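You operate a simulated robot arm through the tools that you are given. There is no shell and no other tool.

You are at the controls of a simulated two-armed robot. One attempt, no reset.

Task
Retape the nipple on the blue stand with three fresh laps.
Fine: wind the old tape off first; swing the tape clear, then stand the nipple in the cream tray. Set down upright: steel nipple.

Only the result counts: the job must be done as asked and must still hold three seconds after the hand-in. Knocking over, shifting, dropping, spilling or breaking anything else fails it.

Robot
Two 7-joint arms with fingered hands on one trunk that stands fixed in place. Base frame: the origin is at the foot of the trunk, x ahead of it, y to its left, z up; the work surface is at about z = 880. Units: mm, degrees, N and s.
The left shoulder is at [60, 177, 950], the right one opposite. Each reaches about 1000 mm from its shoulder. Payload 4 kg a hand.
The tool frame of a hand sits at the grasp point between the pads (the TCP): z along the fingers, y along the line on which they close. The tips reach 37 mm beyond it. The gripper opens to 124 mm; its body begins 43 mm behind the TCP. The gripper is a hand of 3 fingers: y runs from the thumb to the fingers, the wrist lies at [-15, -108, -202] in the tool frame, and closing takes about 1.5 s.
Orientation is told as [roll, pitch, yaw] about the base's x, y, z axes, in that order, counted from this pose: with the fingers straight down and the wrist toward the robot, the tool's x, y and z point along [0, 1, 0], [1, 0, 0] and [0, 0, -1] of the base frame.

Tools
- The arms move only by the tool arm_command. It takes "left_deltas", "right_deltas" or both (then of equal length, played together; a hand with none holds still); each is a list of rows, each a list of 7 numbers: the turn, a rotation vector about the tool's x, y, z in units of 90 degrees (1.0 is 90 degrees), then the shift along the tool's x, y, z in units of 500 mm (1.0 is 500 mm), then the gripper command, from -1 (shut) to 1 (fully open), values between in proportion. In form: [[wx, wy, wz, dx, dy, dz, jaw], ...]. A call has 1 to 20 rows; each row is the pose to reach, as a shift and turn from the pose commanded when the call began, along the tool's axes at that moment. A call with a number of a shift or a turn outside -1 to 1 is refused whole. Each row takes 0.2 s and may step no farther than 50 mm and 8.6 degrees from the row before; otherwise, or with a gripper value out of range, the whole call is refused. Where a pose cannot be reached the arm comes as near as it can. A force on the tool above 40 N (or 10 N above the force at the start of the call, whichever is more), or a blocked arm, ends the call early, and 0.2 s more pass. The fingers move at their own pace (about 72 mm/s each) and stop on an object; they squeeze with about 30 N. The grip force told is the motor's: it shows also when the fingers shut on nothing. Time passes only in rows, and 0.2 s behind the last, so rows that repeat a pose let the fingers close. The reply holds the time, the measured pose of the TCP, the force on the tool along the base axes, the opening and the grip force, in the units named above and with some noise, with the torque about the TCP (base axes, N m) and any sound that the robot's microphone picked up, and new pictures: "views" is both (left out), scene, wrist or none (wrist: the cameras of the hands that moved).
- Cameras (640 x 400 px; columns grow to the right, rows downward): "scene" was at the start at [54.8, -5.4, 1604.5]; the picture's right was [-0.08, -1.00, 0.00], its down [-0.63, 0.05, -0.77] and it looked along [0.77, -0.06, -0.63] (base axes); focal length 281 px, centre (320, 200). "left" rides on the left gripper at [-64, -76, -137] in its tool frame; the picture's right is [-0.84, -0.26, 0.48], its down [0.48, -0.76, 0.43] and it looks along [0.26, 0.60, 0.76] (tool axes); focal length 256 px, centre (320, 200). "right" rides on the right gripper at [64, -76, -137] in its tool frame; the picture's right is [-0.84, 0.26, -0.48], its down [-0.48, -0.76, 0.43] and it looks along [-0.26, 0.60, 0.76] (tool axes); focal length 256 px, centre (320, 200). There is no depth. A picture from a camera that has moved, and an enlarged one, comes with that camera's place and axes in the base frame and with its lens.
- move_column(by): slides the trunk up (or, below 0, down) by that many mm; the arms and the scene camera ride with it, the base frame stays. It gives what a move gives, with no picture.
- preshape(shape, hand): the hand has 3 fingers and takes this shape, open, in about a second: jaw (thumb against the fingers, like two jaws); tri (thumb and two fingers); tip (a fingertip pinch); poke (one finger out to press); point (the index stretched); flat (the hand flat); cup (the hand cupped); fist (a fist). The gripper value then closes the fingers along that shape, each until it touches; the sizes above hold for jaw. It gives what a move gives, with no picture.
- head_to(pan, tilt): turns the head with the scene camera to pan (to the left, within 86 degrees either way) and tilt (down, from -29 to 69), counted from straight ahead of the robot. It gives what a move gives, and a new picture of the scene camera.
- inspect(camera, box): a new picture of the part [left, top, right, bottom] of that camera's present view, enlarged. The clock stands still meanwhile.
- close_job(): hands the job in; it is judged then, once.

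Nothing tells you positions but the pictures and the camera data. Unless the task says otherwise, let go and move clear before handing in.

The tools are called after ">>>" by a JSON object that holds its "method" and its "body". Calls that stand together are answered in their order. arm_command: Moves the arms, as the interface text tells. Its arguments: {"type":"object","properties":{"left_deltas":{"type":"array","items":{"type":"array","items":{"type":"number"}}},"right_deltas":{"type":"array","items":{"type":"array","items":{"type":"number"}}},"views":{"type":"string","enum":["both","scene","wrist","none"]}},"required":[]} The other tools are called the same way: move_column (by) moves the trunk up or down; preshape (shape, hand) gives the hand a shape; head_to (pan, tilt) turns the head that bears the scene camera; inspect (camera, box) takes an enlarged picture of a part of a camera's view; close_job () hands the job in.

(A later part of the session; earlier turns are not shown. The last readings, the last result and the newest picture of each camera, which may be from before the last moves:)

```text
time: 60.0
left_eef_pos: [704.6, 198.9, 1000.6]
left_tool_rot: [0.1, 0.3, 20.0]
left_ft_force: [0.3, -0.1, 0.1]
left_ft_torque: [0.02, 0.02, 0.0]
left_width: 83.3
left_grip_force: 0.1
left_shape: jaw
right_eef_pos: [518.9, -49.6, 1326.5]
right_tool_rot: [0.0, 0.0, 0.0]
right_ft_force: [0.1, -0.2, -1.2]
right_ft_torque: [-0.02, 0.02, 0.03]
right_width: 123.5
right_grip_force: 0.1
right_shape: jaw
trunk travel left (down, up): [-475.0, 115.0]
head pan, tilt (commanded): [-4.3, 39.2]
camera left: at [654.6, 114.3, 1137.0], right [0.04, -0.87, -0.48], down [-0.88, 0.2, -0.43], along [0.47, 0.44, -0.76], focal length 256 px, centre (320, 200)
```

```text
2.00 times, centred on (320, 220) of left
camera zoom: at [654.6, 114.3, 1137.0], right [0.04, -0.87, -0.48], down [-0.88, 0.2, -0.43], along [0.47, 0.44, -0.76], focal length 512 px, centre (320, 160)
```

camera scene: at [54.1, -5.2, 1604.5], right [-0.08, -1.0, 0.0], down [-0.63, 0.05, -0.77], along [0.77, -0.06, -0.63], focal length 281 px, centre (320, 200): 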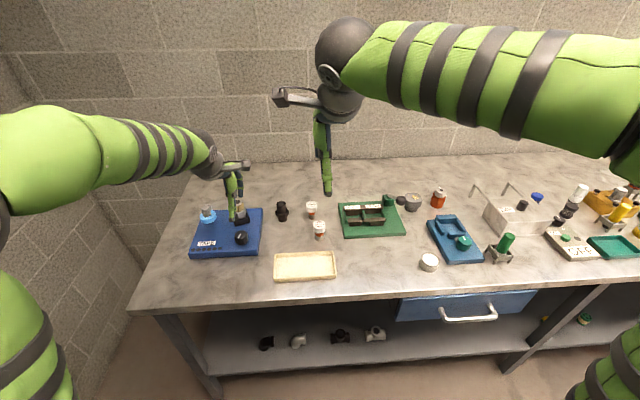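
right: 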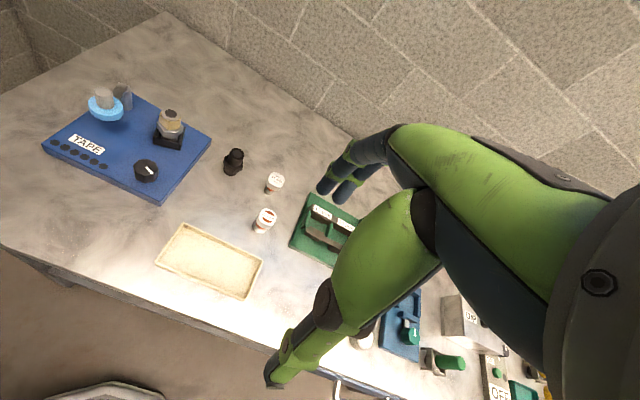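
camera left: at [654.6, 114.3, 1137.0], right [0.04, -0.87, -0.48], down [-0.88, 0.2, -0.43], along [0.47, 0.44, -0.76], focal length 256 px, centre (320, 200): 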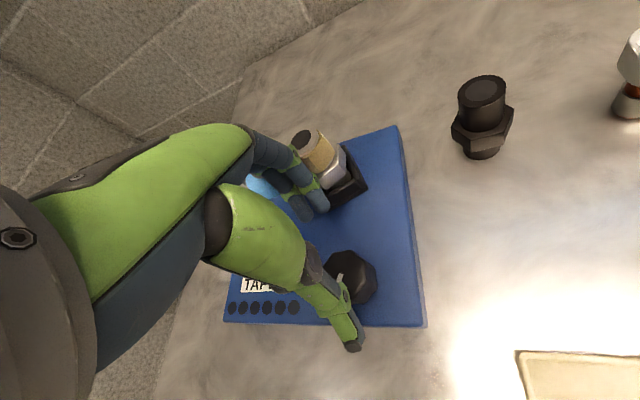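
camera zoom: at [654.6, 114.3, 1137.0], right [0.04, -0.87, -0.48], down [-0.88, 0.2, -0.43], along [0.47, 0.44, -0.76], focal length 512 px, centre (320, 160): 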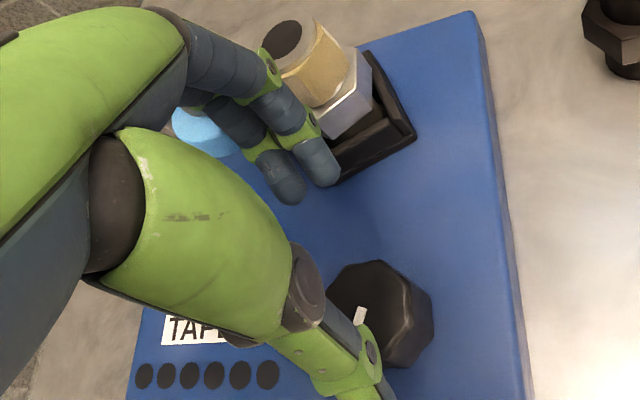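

The hand is over the knob. I'll lower, grip, and make a small clockwise test turn of about 15° (a quarter lap) with the roll engaged.

>>> {"method": "arm_command", "body": {"left_deltas": [[0, 0, 0, 0.0028, 0.001, 0.045, 0.35], [0, 0, 0, 0.0028, 0.001, 0.085, 0.35], [0, 0, 0, 0.0028, 0.001, 0.085, 0], [0, 0, 0, 0.0028, 0.001, 0.085, -0.5], [0, 0, 0, 0.0028, 0.001, 0.085, -1], [0, 0, 0, 0.0028, 0.001, 0.085, -1], [0, 0, 0.083, 0.0028, 0.001, 0.085, -1], [0, 0, 0.167, 0.0028, 0.001, 0.085, -1], [0, 0, 0.167, 0.0028, 0.001, 0.085, -1]], "views": "none"}}

>>> {"method": "inspect", "body": {"camera": "right", "box": [100, 70, 200, 170]}}

>>> {"method": "inspect", "body": {"camera": "left", "box": [220, 60, 420, 260]}}

>>> {"method": "inspect", "body": {"camera": "right", "box": [140, 95, 190, 145]}}

```text
time: 62.0
left_eef_pos: [702.3, 201.4, 957.6]
left_tool_rot: [0.1, 0.2, 4.9]
left_ft_force: [-6.1, -5.1, -3.1]
left_ft_torque: [-0.01, -0.34, 0.0]
left_width: 61.0
left_grip_force: 30.0
left_shape: jaw
right_eef_pos: [517.6, -51.0, 1325.9]
right_tool_rot: [0.0, 0.1, 0.0]
right_ft_force: [0.6, 0.2, 0.9]
right_ft_torque: [-0.02, -0.01, -0.01]
right_width: 123.4
right_grip_force: 0.0
right_shape: jaw
trunk travel left (down, up): [-475.0, 115.0]
head pan, tilt (commanded): [-4.3, 39.2]
```

```text
4.00 times, centred on (150, 120) of right
camera zoom: at [441.5, 12.7, 1462.7], right [0.26, -0.84, 0.48], down [-0.76, -0.48, -0.43], along [0.6, -0.25, -0.76], focal length 1024 px, centre (1000, 520)
```

zoom: 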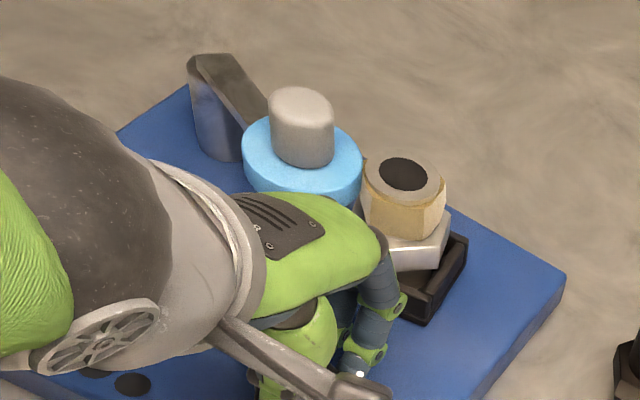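

```text
2.00 times, centred on (320, 160) of left
camera zoom: at [631.5, 132.2, 1093.9], right [-0.19, -0.86, -0.48], down [-0.8, 0.42, -0.43], along [0.57, 0.31, -0.76], focal length 512 px, centre (320, 280)
```

zoom: 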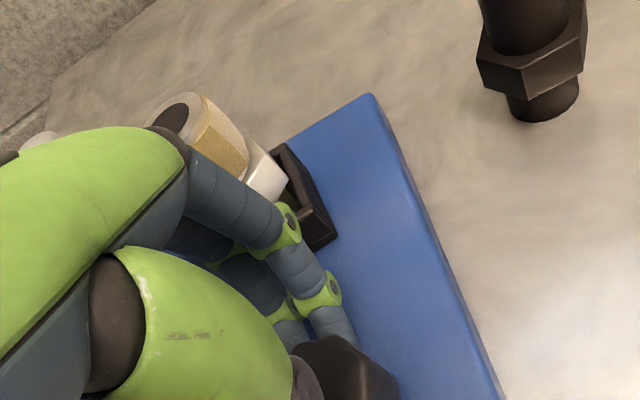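

```text
8.00 times, centred on (165, 120) of right
camera zoom: at [441.5, 12.7, 1462.7], right [0.26, -0.84, 0.48], down [-0.76, -0.48, -0.43], along [0.6, -0.25, -0.76], focal length 2048 px, centre (1560, 840)
```

zoom: 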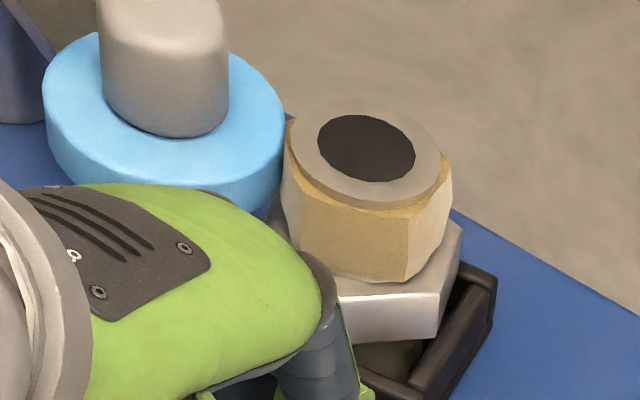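

Nothing new on the nipple after a quarter lap. I'll turn 45° further clockwise and look again.

>>> {"method": "arm_command", "body": {"left_deltas": [[0, 0, 0.0833, 0, 0, 0, -1], [0, 0, 0.1667, 0, 0, 0, -1], [0, 0, 0.25, 0, 0, 0, -1], [0, 0, 0.3333, 0, 0, 0, -1], [0, 0, 0.4167, 0, 0, 0, -1], [0, 0, 0.5, 0, 0, 0, -1], [0, 0, 0.5, 0, 0, 0, -1]], "views": "none"}}

>>> {"method": "inspect", "body": {"camera": "right", "box": [140, 95, 190, 145]}}

>>> {"method": "inspect", "body": {"camera": "scene", "box": [185, 180, 275, 260]}}

```text
time: 63.6
left_eef_pos: [701.7, 200.7, 957.4]
left_tool_rot: [-0.2, 0.3, -40.3]
left_ft_force: [-8.7, -6.7, -8.6]
left_ft_torque: [-0.43, -0.26, -0.04]
left_width: 61.6
left_grip_force: 30.4
left_shape: jaw
right_eef_pos: [517.2, -50.7, 1325.9]
right_tool_rot: [0.0, 0.0, 0.1]
right_ft_force: [-0.9, -1.1, 0.2]
right_ft_torque: [0.02, -0.01, -0.01]
right_width: 123.9
right_grip_force: 0.2
right_shape: jaw
trunk travel left (down, up): [-475.0, 115.0]
head pan, tilt (commanded): [-4.3, 39.2]
```

```text
8.00 times, centred on (165, 120) of right
camera zoom: at [441.6, 12.8, 1462.7], right [0.26, -0.84, 0.48], down [-0.76, -0.48, -0.43], along [0.6, -0.25, -0.76], focal length 2048 px, centre (1560, 840)
```

zoom: 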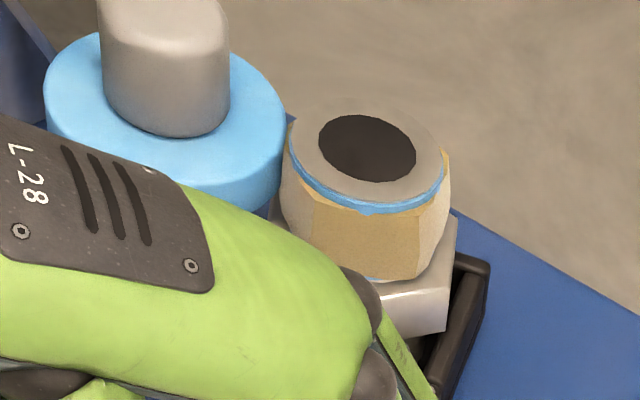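

```text
5.00 times, centred on (230, 220) of scene
camera zoom: at [54.7, -5.8, 1604.5], right [-0.08, -1.0, 0.0], down [-0.63, 0.05, -0.77], along [0.77, -0.06, -0.63], focal length 1403 px, centre (770, 100)
```

zoom: 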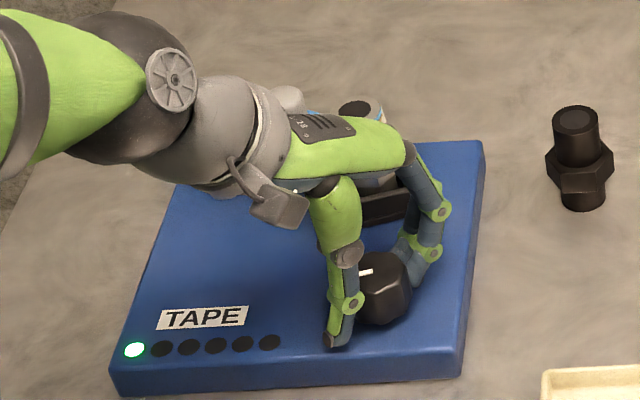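

The first lamp lit and a thin blue ring appeared, so clockwise with the roll engaged winds tape on at one lap per about 60° of knob. I'll now turn back counter-clockwise by the same amount to see whether tape comes off.

>>> {"method": "arm_command", "body": {"left_deltas": [[0, 0, -0.0833, 0, 0, 0, -1], [0, 0, -0.1667, 0, 0, 0, -1], [0, 0, -0.25, 0, 0, 0, -1], [0, 0, -0.3333, 0, 0, 0, -1], [0, 0, -0.4167, 0, 0, 0, -1], [0, 0, -0.5, 0, 0, 0, -1], [0, 0, -0.5833, 0, 0, 0, -1], [0, 0, -0.6667, 0, 0, 0, -1], [0, 0, -0.6667, 0, 0, 0, -1]], "views": "wrist"}}

>>> {"method": "inspect", "body": {"camera": "right", "box": [140, 95, 190, 145]}}

>>> {"method": "inspect", "body": {"camera": "left", "box": [180, 60, 420, 320]}}

>>> {"method": "inspect", "body": {"camera": "scene", "box": [185, 180, 275, 260]}}

```text
time: 65.6
left_eef_pos: [700.5, 200.8, 958.9]
left_tool_rot: [0.2, 0.2, 20.0]
left_ft_force: [-13.7, -3.1, -11.0]
left_ft_torque: [0.16, -0.24, 0.0]
left_width: 61.1
left_grip_force: 29.9
left_shape: jaw
right_eef_pos: [516.9, -50.4, 1325.2]
right_tool_rot: [0.0, 0.0, -0.1]
right_ft_force: [1.0, -0.2, 0.3]
right_ft_torque: [0.0, -0.02, 0.0]
right_width: 123.4
right_grip_force: 0.1
right_shape: jaw
trunk travel left (down, up): [-475.0, 115.0]
head pan, tilt (commanded): [-4.3, 39.2]
camera left: at [652.1, 116.4, 1095.3], right [0.04, -0.87, -0.48], down [-0.88, 0.19, -0.43], along [0.47, 0.45, -0.76], focal length 256 px, centre (320, 200)
```

left: 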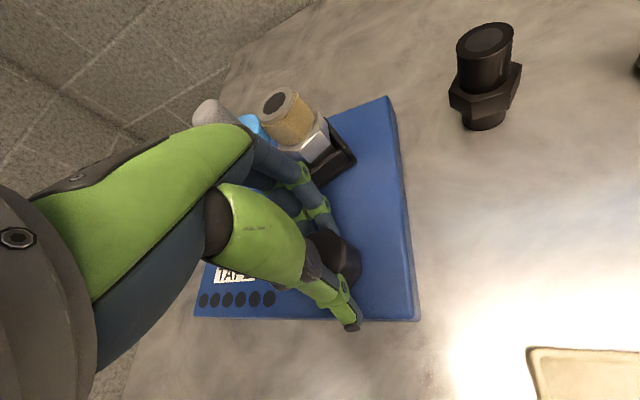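

```text
8.00 times, centred on (165, 120) of right
camera zoom: at [441.2, 13.0, 1462.8], right [0.26, -0.84, 0.48], down [-0.76, -0.48, -0.43], along [0.6, -0.25, -0.76], focal length 2048 px, centre (1560, 840)
```

zoom: 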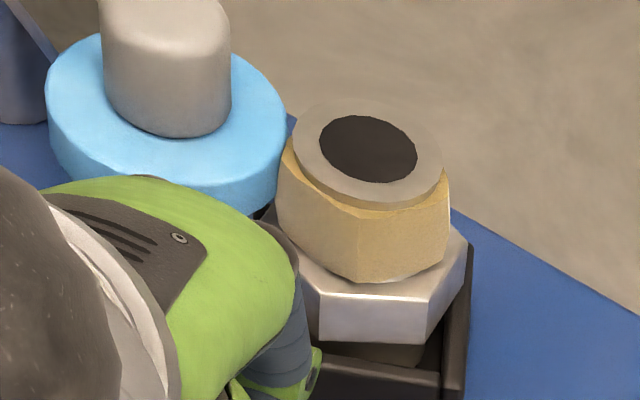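

```text
1.54 times, centred on (300, 190) of left
camera zoom: at [652.1, 116.4, 1095.3], right [0.04, -0.87, -0.48], down [-0.88, 0.19, -0.43], along [0.47, 0.45, -0.76], focal length 394 px, centre (351, 215)
```

zoom: 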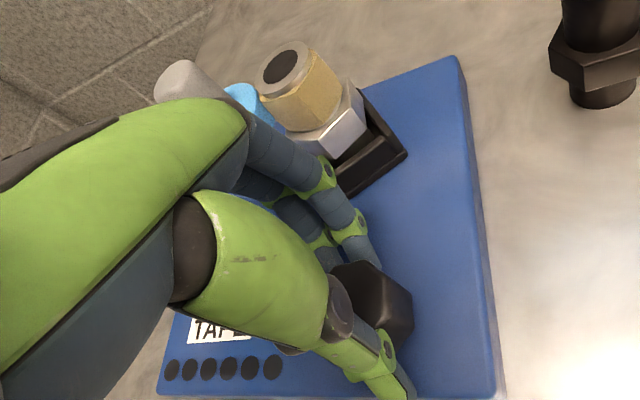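

```text
5.00 times, centred on (230, 220) of scene
camera zoom: at [54.3, -5.6, 1604.5], right [-0.08, -1.0, 0.0], down [-0.63, 0.05, -0.77], along [0.77, -0.06, -0.63], focal length 1403 px, centre (770, 100)
```

zoom: 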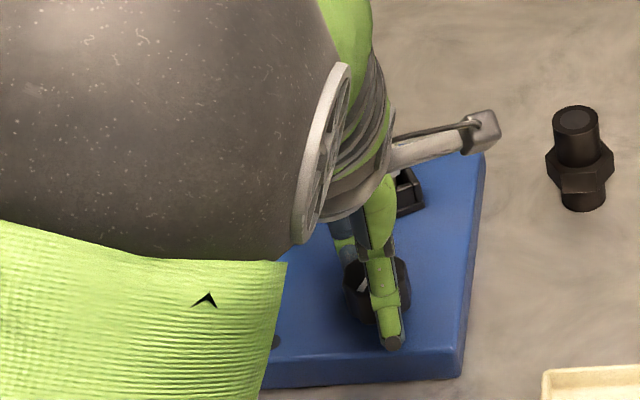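

The lamp went out and the blue ring is gone, so counter-clockwise with the roll engaged winds tape off. I'm continuing counter-clockwise to take off the old tape.

>>> {"method": "arm_command", "body": {"left_deltas": [[0, 0, 0, 0, 0, 0, 0.35], [0, 0, 0.0944, 0, -0.002, 0, 0.35], [0, 0, 0.1889, 0, -0.002, 0, 0.35], [0, 0, 0.2833, 0, -0.002, 0, 0.35], [0, 0, 0.3778, 0, -0.002, 0, 0.35], [0, 0, 0.4722, 0, -0.002, 0, 0.35], [0, 0, 0.5667, 0, -0.002, 0, 0.35], [0, 0, 0.6611, 0, -0.002, 0, 0.35], [0, 0, 0.7556, 0, -0.002, 0, 0.35], [0, 0, 0.7556, 0, -0.002, 0, -0.5], [0, 0, 0.7556, 0, -0.002, 0, -1], [0, 0, 0.6611, 0, -0.002, 0, -1], [0, 0, 0.5667, 0, -0.002, 0, -1], [0, 0, 0.4722, 0, -0.002, 0, -1], [0, 0, 0.3778, 0, -0.002, 0, -1], [0, 0, 0.2833, 0, -0.002, 0, -1], [0, 0, 0.1889, 0, -0.002, 0, -1], [0, 0, 0.0944, 0, -0.002, 0, -1], [0, 0, 0, 0, -0.002, 0, -1], [0, 0, 0, 0, -0.002, 0, -1]], "views": "wrist"}}

>>> {"method": "inspect", "body": {"camera": "right", "box": [140, 95, 190, 145]}}

>>> {"method": "inspect", "body": {"camera": "left", "box": [180, 60, 420, 320]}}

```text
time: 69.8
left_eef_pos: [700.0, 201.4, 959.4]
left_tool_rot: [0.2, 0.4, 20.0]
left_ft_force: [-22.3, -1.4, -4.0]
left_ft_torque: [0.03, 0.17, -0.04]
left_width: 64.5
left_grip_force: 29.7
left_shape: jaw
right_eef_pos: [516.5, -50.7, 1326.4]
right_tool_rot: [0.0, -0.1, -0.1]
right_ft_force: [-0.1, 0.1, 0.7]
right_ft_torque: [0.02, 0.0, 0.0]
right_width: 124.0
right_grip_force: 0.0
right_shape: jaw
trunk travel left (down, up): [-475.0, 115.0]
head pan, tilt (commanded): [-4.3, 39.2]
camera left: at [650.4, 116.3, 1095.2], right [0.04, -0.87, -0.48], down [-0.88, 0.19, -0.43], along [0.47, 0.45, -0.76], focal length 256 px, centre (320, 200)
```

left: 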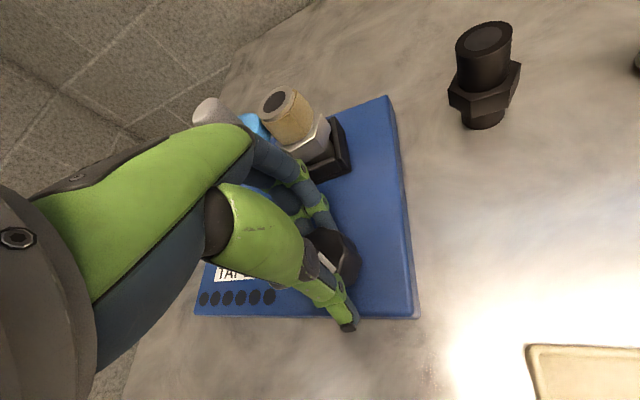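

```text
8.00 times, centred on (165, 120) of right
camera zoom: at [439.9, 12.8, 1463.2], right [0.26, -0.84, 0.48], down [-0.76, -0.48, -0.44], along [0.6, -0.25, -0.76], focal length 2048 px, centre (1560, 840)
```

zoom: 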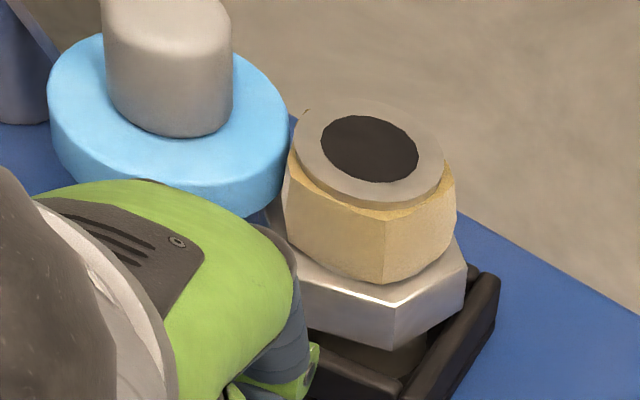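

```text
1.54 times, centred on (300, 190) of left
camera zoom: at [650.4, 116.3, 1095.2], right [0.04, -0.87, -0.48], down [-0.88, 0.19, -0.43], along [0.47, 0.45, -0.76], focal length 394 px, centre (351, 215)
```

zoom: 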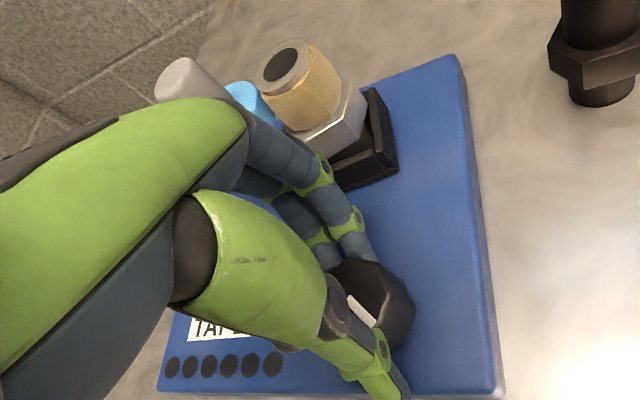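

One more lap counter-clockwise and the old tape is still visible. I'm continuing with a slightly recentred grip.

>>> {"method": "arm_command", "body": {"left_deltas": [[0, 0, 0, 0, 0, 0, 0.35], [0, 0, 0.0944, 0.001, -0.003, 0, 0.35], [0, 0, 0.1889, 0.001, -0.003, 0, 0.35], [0, 0, 0.2833, 0.001, -0.003, 0, 0.35], [0, 0, 0.3778, 0.001, -0.003, 0, 0.35], [0, 0, 0.4722, 0.001, -0.003, 0, 0.35], [0, 0, 0.5667, 0.001, -0.003, 0, 0.35], [0, 0, 0.6611, 0.001, -0.003, 0, 0.35], [0, 0, 0.7556, 0.001, -0.003, 0, 0.35], [0, 0, 0.7556, 0.001, -0.003, 0, -0.5], [0, 0, 0.7556, 0.001, -0.003, 0, -1], [0, 0, 0.6611, 0.001, -0.003, 0, -1], [0, 0, 0.5667, 0.001, -0.003, 0, -1], [0, 0, 0.4722, 0.001, -0.003, 0, -1], [0, 0, 0.3778, 0.001, -0.003, 0, -1], [0, 0, 0.2833, 0.001, -0.003, 0, -1], [0, 0, 0.1889, 0.001, -0.003, 0, -1], [0, 0, 0.0944, 0.001, -0.003, 0, -1], [0, 0, 0, 0.001, -0.003, 0, -1], [0, 0, 0, 0.001, -0.003, 0, -1]], "views": "wrist"}}

>>> {"method": "inspect", "body": {"camera": "right", "box": [140, 95, 190, 145]}}

>>> {"method": "inspect", "body": {"camera": "left", "box": [180, 60, 420, 320]}}

```text
time: 74.0
left_eef_pos: [698.8, 200.2, 959.4]
left_tool_rot: [0.2, 0.3, 20.0]
left_ft_force: [-18.7, -6.0, -7.3]
left_ft_torque: [0.09, -0.1, -0.08]
left_width: 62.3
left_grip_force: 29.9
left_shape: jaw
right_eef_pos: [516.5, -51.0, 1325.8]
right_tool_rot: [0.0, 0.0, 0.0]
right_ft_force: [-1.0, -1.0, -0.2]
right_ft_torque: [-0.02, -0.02, 0.0]
right_width: 123.6
right_grip_force: 0.0
right_shape: jaw
trunk travel left (down, up): [-475.0, 115.0]
head pan, tilt (commanded): [-4.3, 39.2]
camera left: at [649.4, 115.7, 1095.7], right [0.04, -0.87, -0.48], down [-0.88, 0.19, -0.43], along [0.47, 0.45, -0.76], focal length 256 px, centre (320, 200)
```

left: 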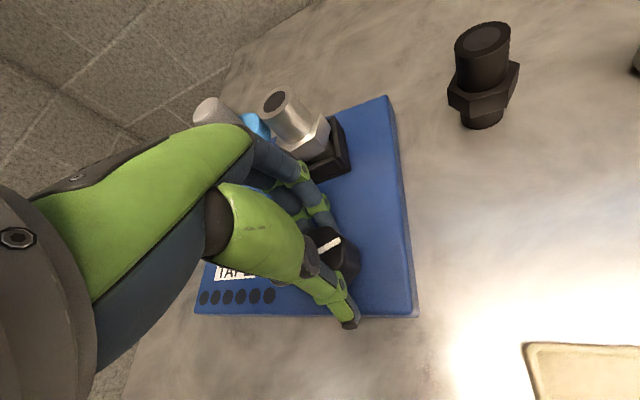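

```text
8.00 times, centred on (165, 120) of right
camera zoom: at [440.4, 12.6, 1463.1], right [0.26, -0.84, 0.48], down [-0.76, -0.48, -0.44], along [0.6, -0.25, -0.76], focal length 2048 px, centre (1560, 840)
```

zoom: 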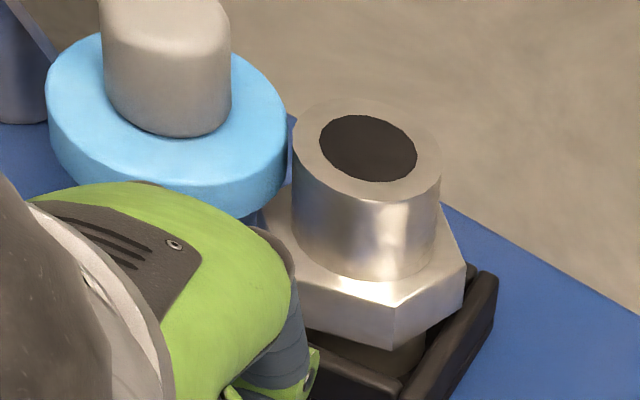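

```text
1.54 times, centred on (300, 190) of left
camera zoom: at [649.4, 115.7, 1095.7], right [0.04, -0.87, -0.48], down [-0.88, 0.19, -0.43], along [0.47, 0.45, -0.76], focal length 394 px, centre (351, 215)
```

zoom: 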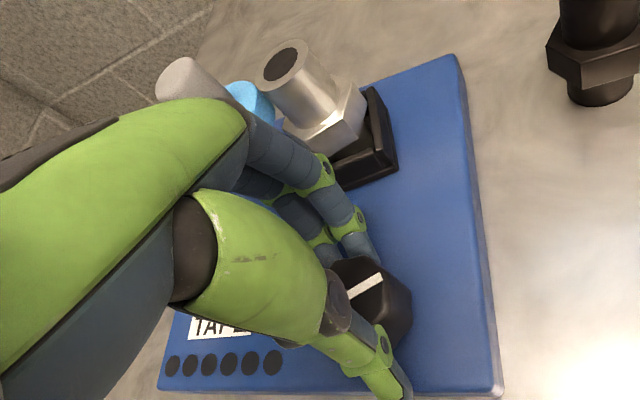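

The old tape is gone and the thread is bare steel, with all lamps dark. Now I'll wind fresh tape on: clockwise 60° of knob from the current grip, then check the lamps.

>>> {"method": "arm_command", "body": {"left_deltas": [[0, 0, 0.0833, 0, 0, 0, -1], [0, 0, 0.1667, 0, 0, 0, -1], [0, 0, 0.25, 0, 0, 0, -1], [0, 0, 0.3333, 0, 0, 0, -1], [0, 0, 0.4167, 0, 0, 0, -1], [0, 0, 0.5, 0, 0, 0, -1], [0, 0, 0.5833, 0, 0, 0, -1], [0, 0, 0.6667, 0, 0, 0, -1], [0, 0, 0.75, 0, 0, 0, -1], [0, 0, 0.75, 0, 0, 0, -1]], "views": "none"}}

>>> {"method": "inspect", "body": {"camera": "right", "box": [140, 95, 190, 145]}}

>>> {"method": "inspect", "body": {"camera": "scene", "box": [185, 180, 275, 260]}}

>>> {"method": "inspect", "body": {"camera": "scene", "box": [215, 215, 265, 250]}}

```text
time: 76.2
left_eef_pos: [700.1, 202.5, 958.1]
left_tool_rot: [-0.2, 0.1, -47.6]
left_ft_force: [-3.3, 3.9, 4.9]
left_ft_torque: [-0.28, -0.35, -0.04]
left_width: 48.9
left_grip_force: 29.7
left_shape: jaw
right_eef_pos: [516.8, -50.6, 1327.1]
right_tool_rot: [0.0, 0.0, 0.0]
right_ft_force: [-0.5, -0.1, -0.9]
right_ft_torque: [-0.02, 0.0, -0.01]
right_width: 123.7
right_grip_force: 0.1
right_shape: jaw
trunk travel left (down, up): [-475.0, 115.0]
head pan, tilt (commanded): [-4.3, 39.2]
```

```text
8.00 times, centred on (165, 120) of right
camera zoom: at [441.1, 13.6, 1463.0], right [0.26, -0.84, 0.48], down [-0.76, -0.48, -0.43], along [0.6, -0.26, -0.76], focal length 2048 px, centre (1560, 840)
```

zoom: 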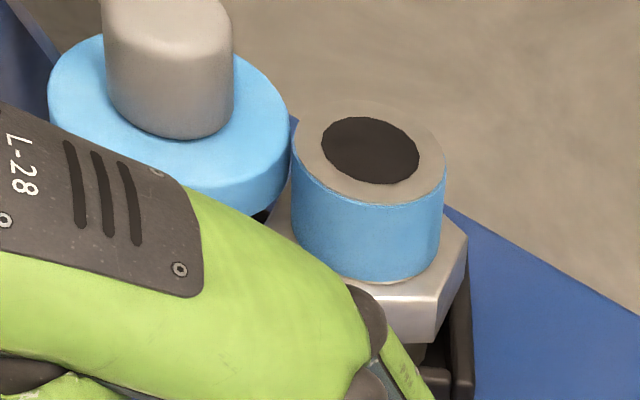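

```text
5.00 times, centred on (230, 220) of scene
camera zoom: at [54.2, -4.9, 1604.6], right [-0.08, -1.0, 0.0], down [-0.63, 0.05, -0.77], along [0.77, -0.06, -0.63], focal length 1403 px, centre (770, 100)
```

zoom: 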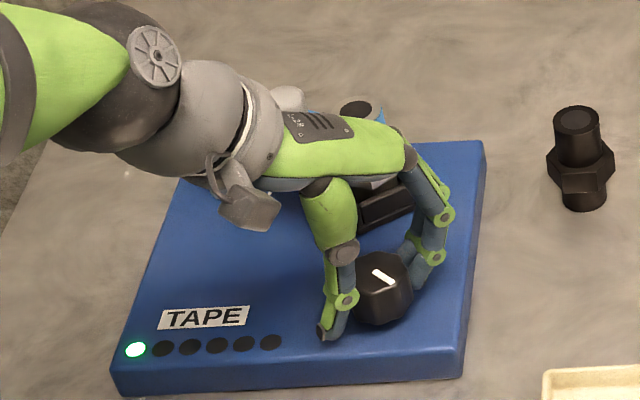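

```text
11.43 times, centred on (240, 232) of scene
camera zoom: at [54.2, -4.9, 1604.6], right [-0.08, -1.0, 0.0], down [-0.63, 0.05, -0.77], along [0.77, -0.06, -0.63], focal length 3207 px, centre (1234, -171)
```

zoom: 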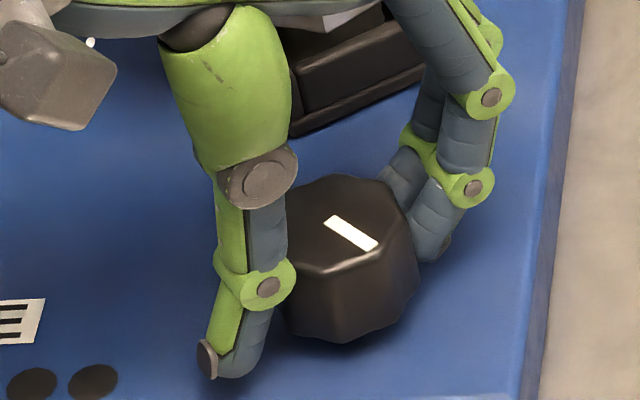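

Fresh blue tape is on and lamp 1 is lit, with the pointer at about -128° after starting near -70°. I'll regrip and continue clockwise, checking the lamps in smaller increments.

>>> {"method": "arm_command", "body": {"left_deltas": [[0, 0, 0, 0, 0, 0, 0.35], [0, 0, -0.0944, 0, 0, 0, 0.35], [0, 0, -0.1889, 0, 0, 0, 0.35], [0, 0, -0.2833, 0, 0, 0, 0.35], [0, 0, -0.3778, 0, 0, 0, 0.35], [0, 0, -0.4722, 0, 0, 0, 0.35], [0, 0, -0.5667, 0, 0, 0, 0.35], [0, 0, -0.6611, 0, 0, 0, 0.35], [0, 0, -0.7556, 0, 0, 0, 0.35], [0, 0, -0.7556, 0, 0, 0, -0.5], [0, 0, -0.7556, 0, 0, 0, -1], [0, 0, -0.7556, 0, 0, 0, -1], [0, 0, -0.6611, 0, 0, 0, -1], [0, 0, -0.5667, 0, 0, 0, -1], [0, 0, -0.4722, 0, 0, 0, -1], [0, 0, -0.4722, 0, 0, 0, -1]], "views": "wrist"}}

>>> {"method": "inspect", "body": {"camera": "left", "box": [180, 140, 380, 340]}}

>>> {"method": "inspect", "body": {"camera": "scene", "box": [195, 210, 265, 260]}}

```text
time: 79.6
left_eef_pos: [700.5, 202.1, 958.5]
left_tool_rot: [0.1, 0.3, -5.2]
left_ft_force: [-9.0, -5.2, -0.4]
left_ft_torque: [-0.1, -0.14, -0.02]
left_width: 64.1
left_grip_force: 30.4
left_shape: jaw
right_eef_pos: [516.3, -51.7, 1327.3]
right_tool_rot: [0.1, 0.0, 0.1]
right_ft_force: [-0.4, 0.0, 0.5]
right_ft_torque: [0.01, 0.0, -0.01]
right_width: 123.7
right_grip_force: 0.1
right_shape: jaw
trunk travel left (down, up): [-475.0, 115.0]
head pan, tilt (commanded): [-4.3, 39.2]
camera left: at [617.7, 145.4, 1095.3], right [-0.33, -0.81, -0.48], down [-0.72, 0.55, -0.43], along [0.61, 0.2, -0.76], focal length 256 px, centre (320, 200)
```

left: 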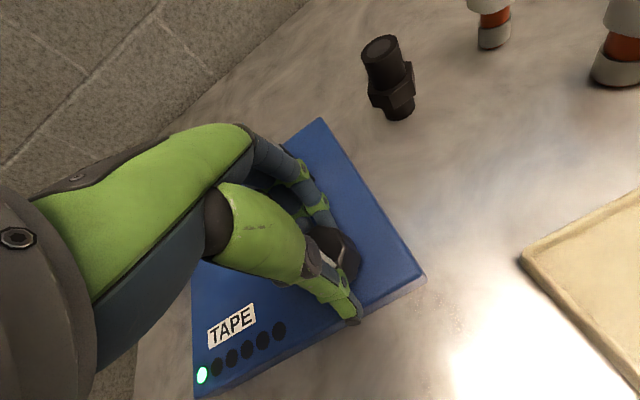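

```text
2.00 times, centred on (280, 240) of left
camera zoom: at [617.7, 145.4, 1095.3], right [-0.33, -0.81, -0.48], down [-0.72, 0.55, -0.43], along [0.61, 0.2, -0.76], focal length 512 px, centre (400, 120)
```

zoom: 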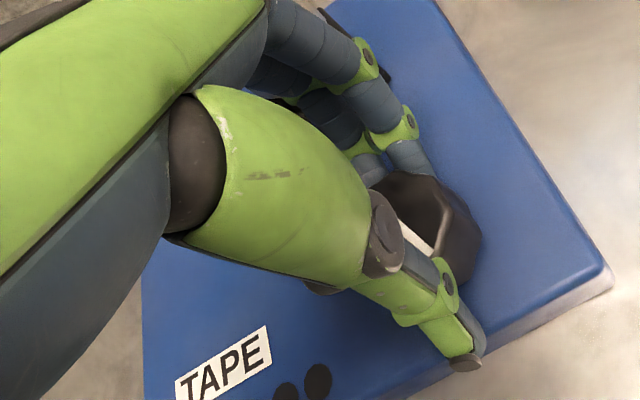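

```text
8.00 times, centred on (230, 235) of scene
camera zoom: at [53.9, -5.8, 1604.5], right [-0.08, -1.0, 0.0], down [-0.63, 0.05, -0.77], along [0.77, -0.06, -0.63], focal length 2245 px, centre (1040, -80)
```

zoom: 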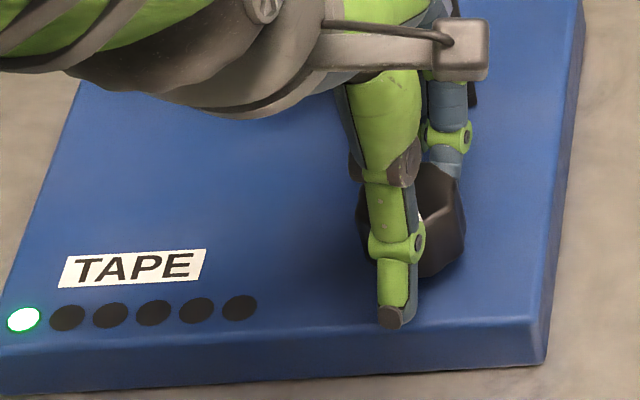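

Only lamp 1 is lit at about 1.5 laps, so the lamps count full laps. Continuing 32° clockwise.

>>> {"method": "arm_command", "body": {"left_deltas": [[0, 0, 0.0889, 0, 0, 0, -1], [0, 0, 0.1778, 0, 0, 0, -1], [0, 0, 0.2667, 0, 0, 0, -1], [0, 0, 0.3556, 0, 0, 0, -1], [0, 0, 0.3556, 0, 0, 0, -1]], "views": "none"}}

>>> {"method": "inspect", "body": {"camera": "scene", "box": [195, 210, 265, 260]}}

>>> {"method": "inspect", "body": {"camera": "scene", "box": [215, 215, 265, 250]}}

>>> {"method": "inspect", "body": {"camera": "right", "box": [140, 95, 190, 145]}}

```text
time: 80.8
left_eef_pos: [700.0, 202.1, 958.5]
left_tool_rot: [-0.1, 0.3, -37.2]
left_ft_force: [-5.6, 0.2, 0.6]
left_ft_torque: [-0.19, -0.17, -0.02]
left_width: 64.5
left_grip_force: 30.0
left_shape: jaw
right_eef_pos: [517.5, -49.4, 1325.9]
right_tool_rot: [0.1, 0.0, 0.0]
right_ft_force: [-0.2, 0.2, 0.5]
right_ft_torque: [-0.03, 0.0, 0.03]
right_width: 123.4
right_grip_force: 0.2
right_shape: jaw
trunk travel left (down, up): [-475.0, 115.0]
head pan, tilt (commanded): [-4.3, 39.2]
```

```text
8.00 times, centred on (230, 235) of scene
camera zoom: at [54.3, -5.3, 1604.5], right [-0.08, -1.0, 0.0], down [-0.63, 0.05, -0.77], along [0.77, -0.06, -0.63], focal length 2245 px, centre (1040, -80)
```

zoom: 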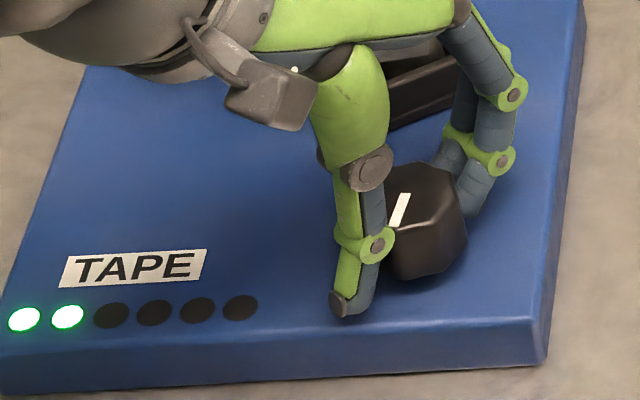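

```text
11.43 times, centred on (240, 232) of scene
camera zoom: at [54.3, -5.3, 1604.5], right [-0.08, -1.0, 0.0], down [-0.63, 0.05, -0.77], along [0.77, -0.06, -0.63], focal length 3207 px, centre (1234, -171)
```

zoom: 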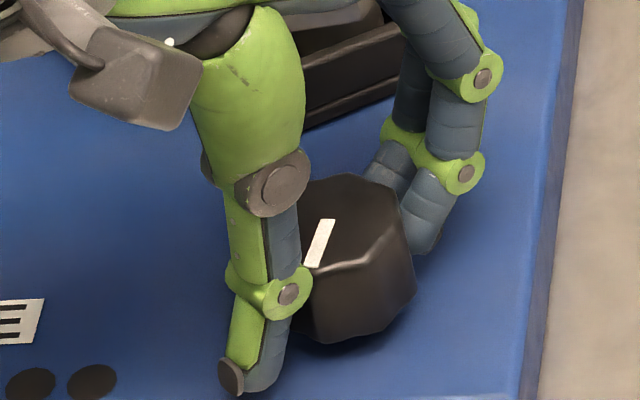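

```text
8.00 times, centred on (165, 120) of right
camera zoom: at [441.2, 13.2, 1462.9], right [0.26, -0.84, 0.48], down [-0.76, -0.48, -0.43], along [0.6, -0.25, -0.76], focal length 2048 px, centre (1560, 840)
```

zoom: 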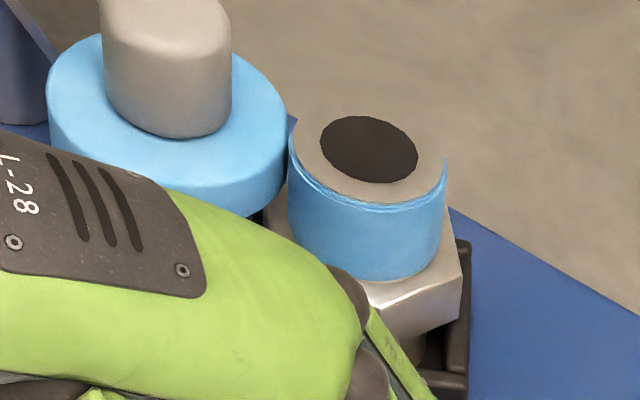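

Lamp 2 is lit with the pointer at about -186°. I'll go 28° further, then regrip at a yaw that keeps the lamps in view for the final part of lap three.

>>> {"method": "arm_command", "body": {"left_deltas": [[0, 0, 0.0778, 0, 0, 0, -1], [0, 0, 0.1556, 0, 0, 0, -1], [0, 0, 0.2333, 0, 0, 0, -1], [0, 0, 0.3111, 0, 0, 0, -1], [0, 0, 0.3111, 0, 0, 0, 0.35], [0, 0, 0.3111, 0, 0, 0, 0.35], [0, 0, 0.2278, 0, 0, 0, 0.35], [0, 0, 0.1444, 0, 0, 0, 0.35], [0, 0, 0.0611, 0, 0, 0, 0.35], [0, 0, -0.0222, 0, 0, 0, 0.35], [0, 0, -0.1056, 0, 0, 0, 0.35], [0, 0, -0.1889, 0, 0, 0, 0.35], [0, 0, -0.1889, 0, 0, 0, -0.5], [0, 0, -0.1889, 0, 0, 0, -1], [0, 0, -0.1889, 0, 0, 0, -1]], "views": "none"}}

>>> {"method": "inspect", "body": {"camera": "scene", "box": [195, 210, 265, 260]}}

>>> {"method": "inspect", "body": {"camera": "left", "box": [220, 180, 380, 320]}}

```text
time: 84.0
left_eef_pos: [699.2, 203.4, 958.8]
left_tool_rot: [0.0, 0.3, -20.0]
left_ft_force: [-5.1, 1.4, 2.2]
left_ft_torque: [-0.12, -0.47, -0.02]
left_width: 49.0
left_grip_force: 30.3
left_shape: jaw
right_eef_pos: [516.5, -49.1, 1325.4]
right_tool_rot: [-0.1, 0.0, -0.1]
right_ft_force: [-0.4, 0.6, 0.4]
right_ft_torque: [-0.01, -0.02, -0.01]
right_width: 123.7
right_grip_force: 0.2
right_shape: jaw
trunk travel left (down, up): [-475.0, 115.0]
head pan, tilt (commanded): [-4.3, 39.2]
```

```text
8.00 times, centred on (230, 235) of scene
camera zoom: at [54.1, -5.2, 1604.6], right [-0.08, -1.0, 0.0], down [-0.63, 0.05, -0.77], along [0.77, -0.06, -0.63], focal length 2245 px, centre (1040, -80)
```

zoom: 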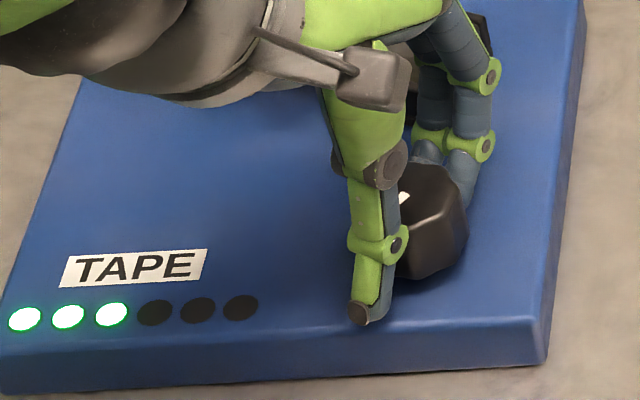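

```text
2.86 times, centred on (300, 250) of left
camera zoom: at [605.7, 169.3, 1095.3], right [-0.53, -0.7, -0.48], down [-0.55, 0.71, -0.43], along [0.64, 0.04, -0.76], focal length 731 px, centre (377, 57)
```

zoom: 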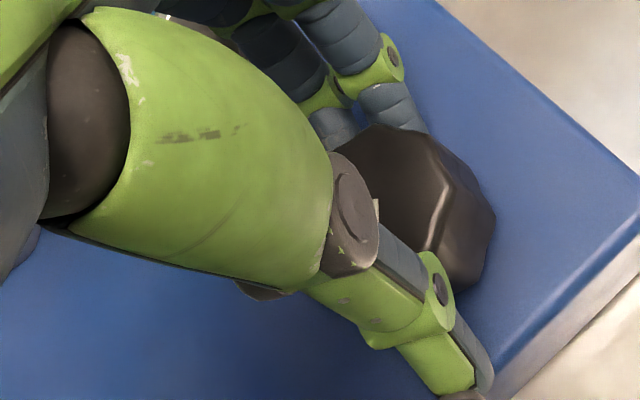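

Lamp 3 is already lit, possibly because the lamps round to the nearest lap. I need the exact pointer angle, so I'll zoom in on the knob.

>>> {"method": "inspect", "body": {"camera": "scene", "box": [232, 222, 262, 247]}}

>>> {"method": "inspect", "body": {"camera": "right", "box": [135, 90, 205, 185]}}

>>> {"method": "inspect", "body": {"camera": "left", "box": [295, 205, 345, 255]}}

```text
16.00 times, centred on (247, 234) of scene
camera zoom: at [54.1, -5.2, 1604.6], right [-0.08, -1.0, 0.0], down [-0.63, 0.05, -0.77], along [0.77, -0.06, -0.63], focal length 4490 px, centre (1488, -352)
```

zoom: 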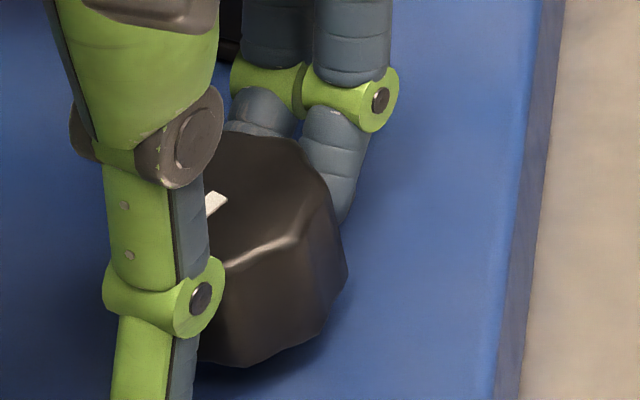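

```text
4.21 times, centred on (170, 138) of right
camera zoom: at [441.1, 13.4, 1462.9], right [0.26, -0.84, 0.48], down [-0.76, -0.48, -0.43], along [0.6, -0.25, -0.76], focal length 1078 px, centre (952, 463)
```

zoom: 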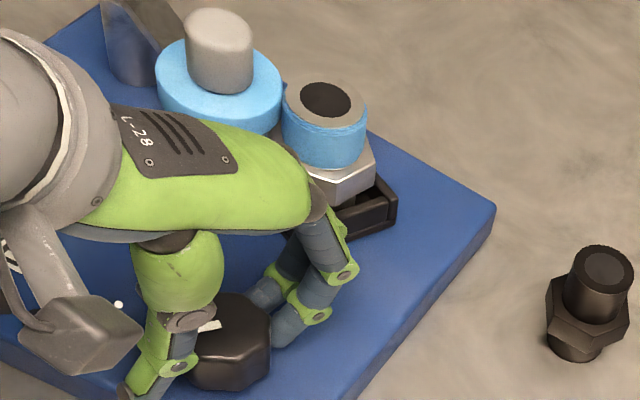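

```text
8.00 times, centred on (320, 230) of left
camera zoom: at [605.7, 169.3, 1095.3], right [-0.53, -0.7, -0.48], down [-0.55, 0.71, -0.43], along [0.64, 0.04, -0.76], focal length 2048 px, centre (320, -40)
```

zoom: 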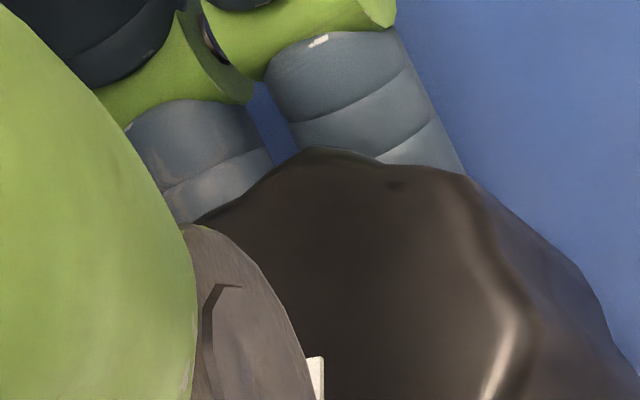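

The pointer is at about -225°, roughly 2.6 laps, so the lamps do round. I'll turn about 24° more clockwise and compare the nipple's orientation with the bare-thread starting picture.

>>> {"method": "arm_command", "body": {"left_deltas": [[0, 0, 0.0889, 0, 0, 0, -1], [0, 0, 0.1778, 0, 0, 0, -1], [0, 0, 0.2667, 0, 0, 0, -1], [0, 0, 0.2667, 0, 0, 0, -1]], "views": "none"}}

>>> {"method": "inspect", "body": {"camera": "scene", "box": [195, 210, 265, 260]}}

>>> {"method": "inspect", "body": {"camera": "scene", "box": [232, 222, 262, 247]}}

>>> {"method": "inspect", "body": {"camera": "right", "box": [140, 95, 190, 145]}}

```text
time: 85.0
left_eef_pos: [699.6, 202.0, 959.5]
left_tool_rot: [-0.2, 0.1, -44.1]
left_ft_force: [0.4, 5.0, 1.7]
left_ft_torque: [-0.37, -0.52, 0.04]
left_width: 48.8
left_grip_force: 30.4
left_shape: jaw
right_eef_pos: [517.9, -50.3, 1326.5]
right_tool_rot: [0.0, 0.0, -0.1]
right_ft_force: [0.2, 0.6, -0.3]
right_ft_torque: [0.05, -0.01, 0.02]
right_width: 123.2
right_grip_force: 0.0
right_shape: jaw
trunk travel left (down, up): [-475.0, 115.0]
head pan, tilt (commanded): [-4.3, 39.2]
```

```text
8.00 times, centred on (230, 235) of scene
camera zoom: at [54.8, -4.8, 1604.5], right [-0.08, -1.0, 0.0], down [-0.63, 0.05, -0.77], along [0.77, -0.06, -0.63], focal length 2245 px, centre (1040, -80)
```

zoom: 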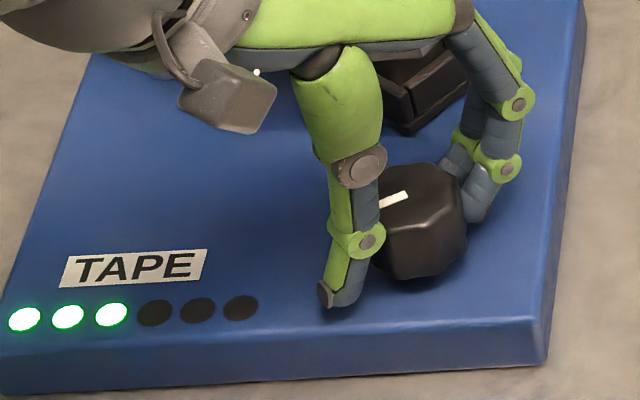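

```text
16.00 times, centred on (247, 234) of scene
camera zoom: at [54.8, -4.8, 1604.5], right [-0.08, -1.0, 0.0], down [-0.63, 0.05, -0.77], along [0.77, -0.06, -0.63], focal length 4490 px, centre (1488, -352)
```

zoom: 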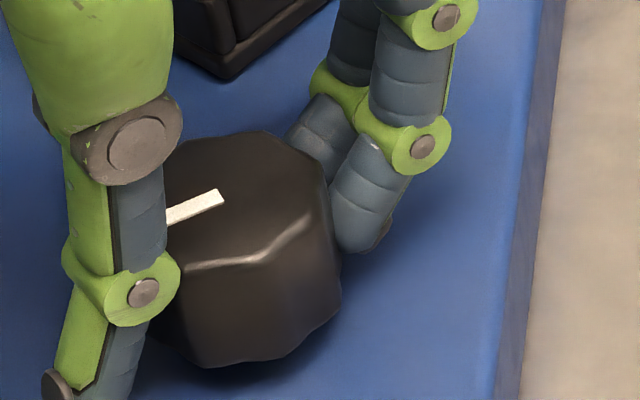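

```text
8.00 times, centred on (165, 120) of right
camera zoom: at [441.7, 13.7, 1462.7], right [0.26, -0.84, 0.48], down [-0.76, -0.48, -0.43], along [0.6, -0.26, -0.76], focal length 2048 px, centre (1560, 840)
```

zoom: 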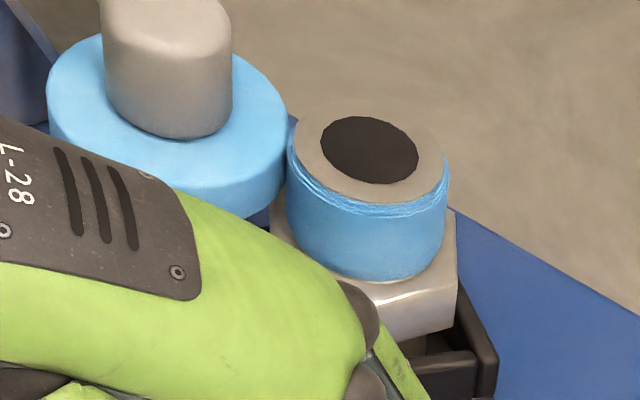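

The pointer is at about -241°, and the socket sits about 51° short of its starting orientation, so about 8.6° of knob remains. I'll turn about 10° more to land just at or over three laps.

>>> {"method": "arm_command", "body": {"left_deltas": [[0, 0, 0.06, 0, 0, 0, -1], [0, 0, 0.115, 0, 0, 0, -1], [0, 0, 0.115, 0, 0, 0, -1]], "views": "none"}}

>>> {"method": "inspect", "body": {"camera": "scene", "box": [195, 210, 265, 260]}}

>>> {"method": "inspect", "body": {"camera": "scene", "box": [232, 222, 262, 247]}}

>>> {"method": "inspect", "body": {"camera": "right", "box": [140, 95, 190, 145]}}

```text
time: 85.8
left_eef_pos: [700.5, 202.1, 958.6]
left_tool_rot: [-0.2, 0.2, -54.5]
left_ft_force: [2.6, 5.9, 1.4]
left_ft_torque: [-0.39, -0.51, 0.0]
left_width: 48.5
left_grip_force: 30.0
left_shape: jaw
right_eef_pos: [517.5, -49.8, 1326.2]
right_tool_rot: [0.0, 0.0, 0.0]
right_ft_force: [-0.1, -0.8, 0.1]
right_ft_torque: [0.01, -0.01, 0.01]
right_width: 123.7
right_grip_force: 0.0
right_shape: jaw
trunk travel left (down, up): [-475.0, 115.0]
head pan, tilt (commanded): [-4.3, 39.2]
```

```text
8.00 times, centred on (230, 235) of scene
camera zoom: at [55.0, -4.8, 1604.5], right [-0.08, -1.0, 0.0], down [-0.63, 0.05, -0.77], along [0.77, -0.06, -0.63], focal length 2245 px, centre (1040, -80)
```

zoom: 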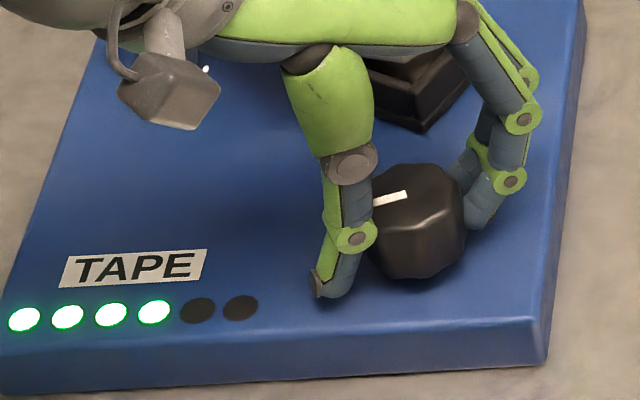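

```text
16.00 times, centred on (247, 234) of scene
camera zoom: at [55.0, -4.8, 1604.5], right [-0.08, -1.0, 0.0], down [-0.63, 0.05, -0.77], along [0.77, -0.06, -0.63], focal length 4490 px, centre (1488, -352)
```

zoom: 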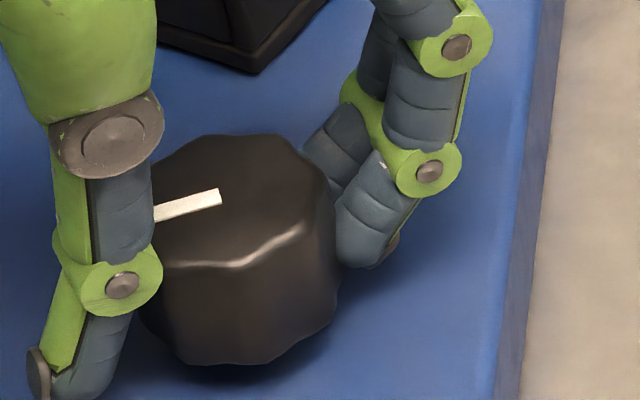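

```text
8.00 times, centred on (165, 120) of right
camera zoom: at [441.9, 13.7, 1462.7], right [0.26, -0.84, 0.48], down [-0.76, -0.48, -0.43], along [0.6, -0.26, -0.76], focal length 2048 px, centre (1560, 840)
```

zoom: 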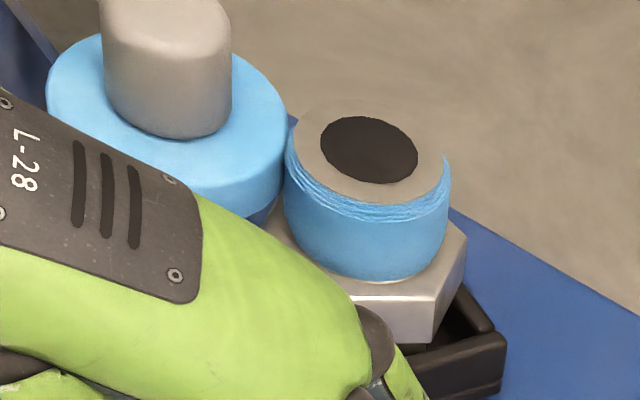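

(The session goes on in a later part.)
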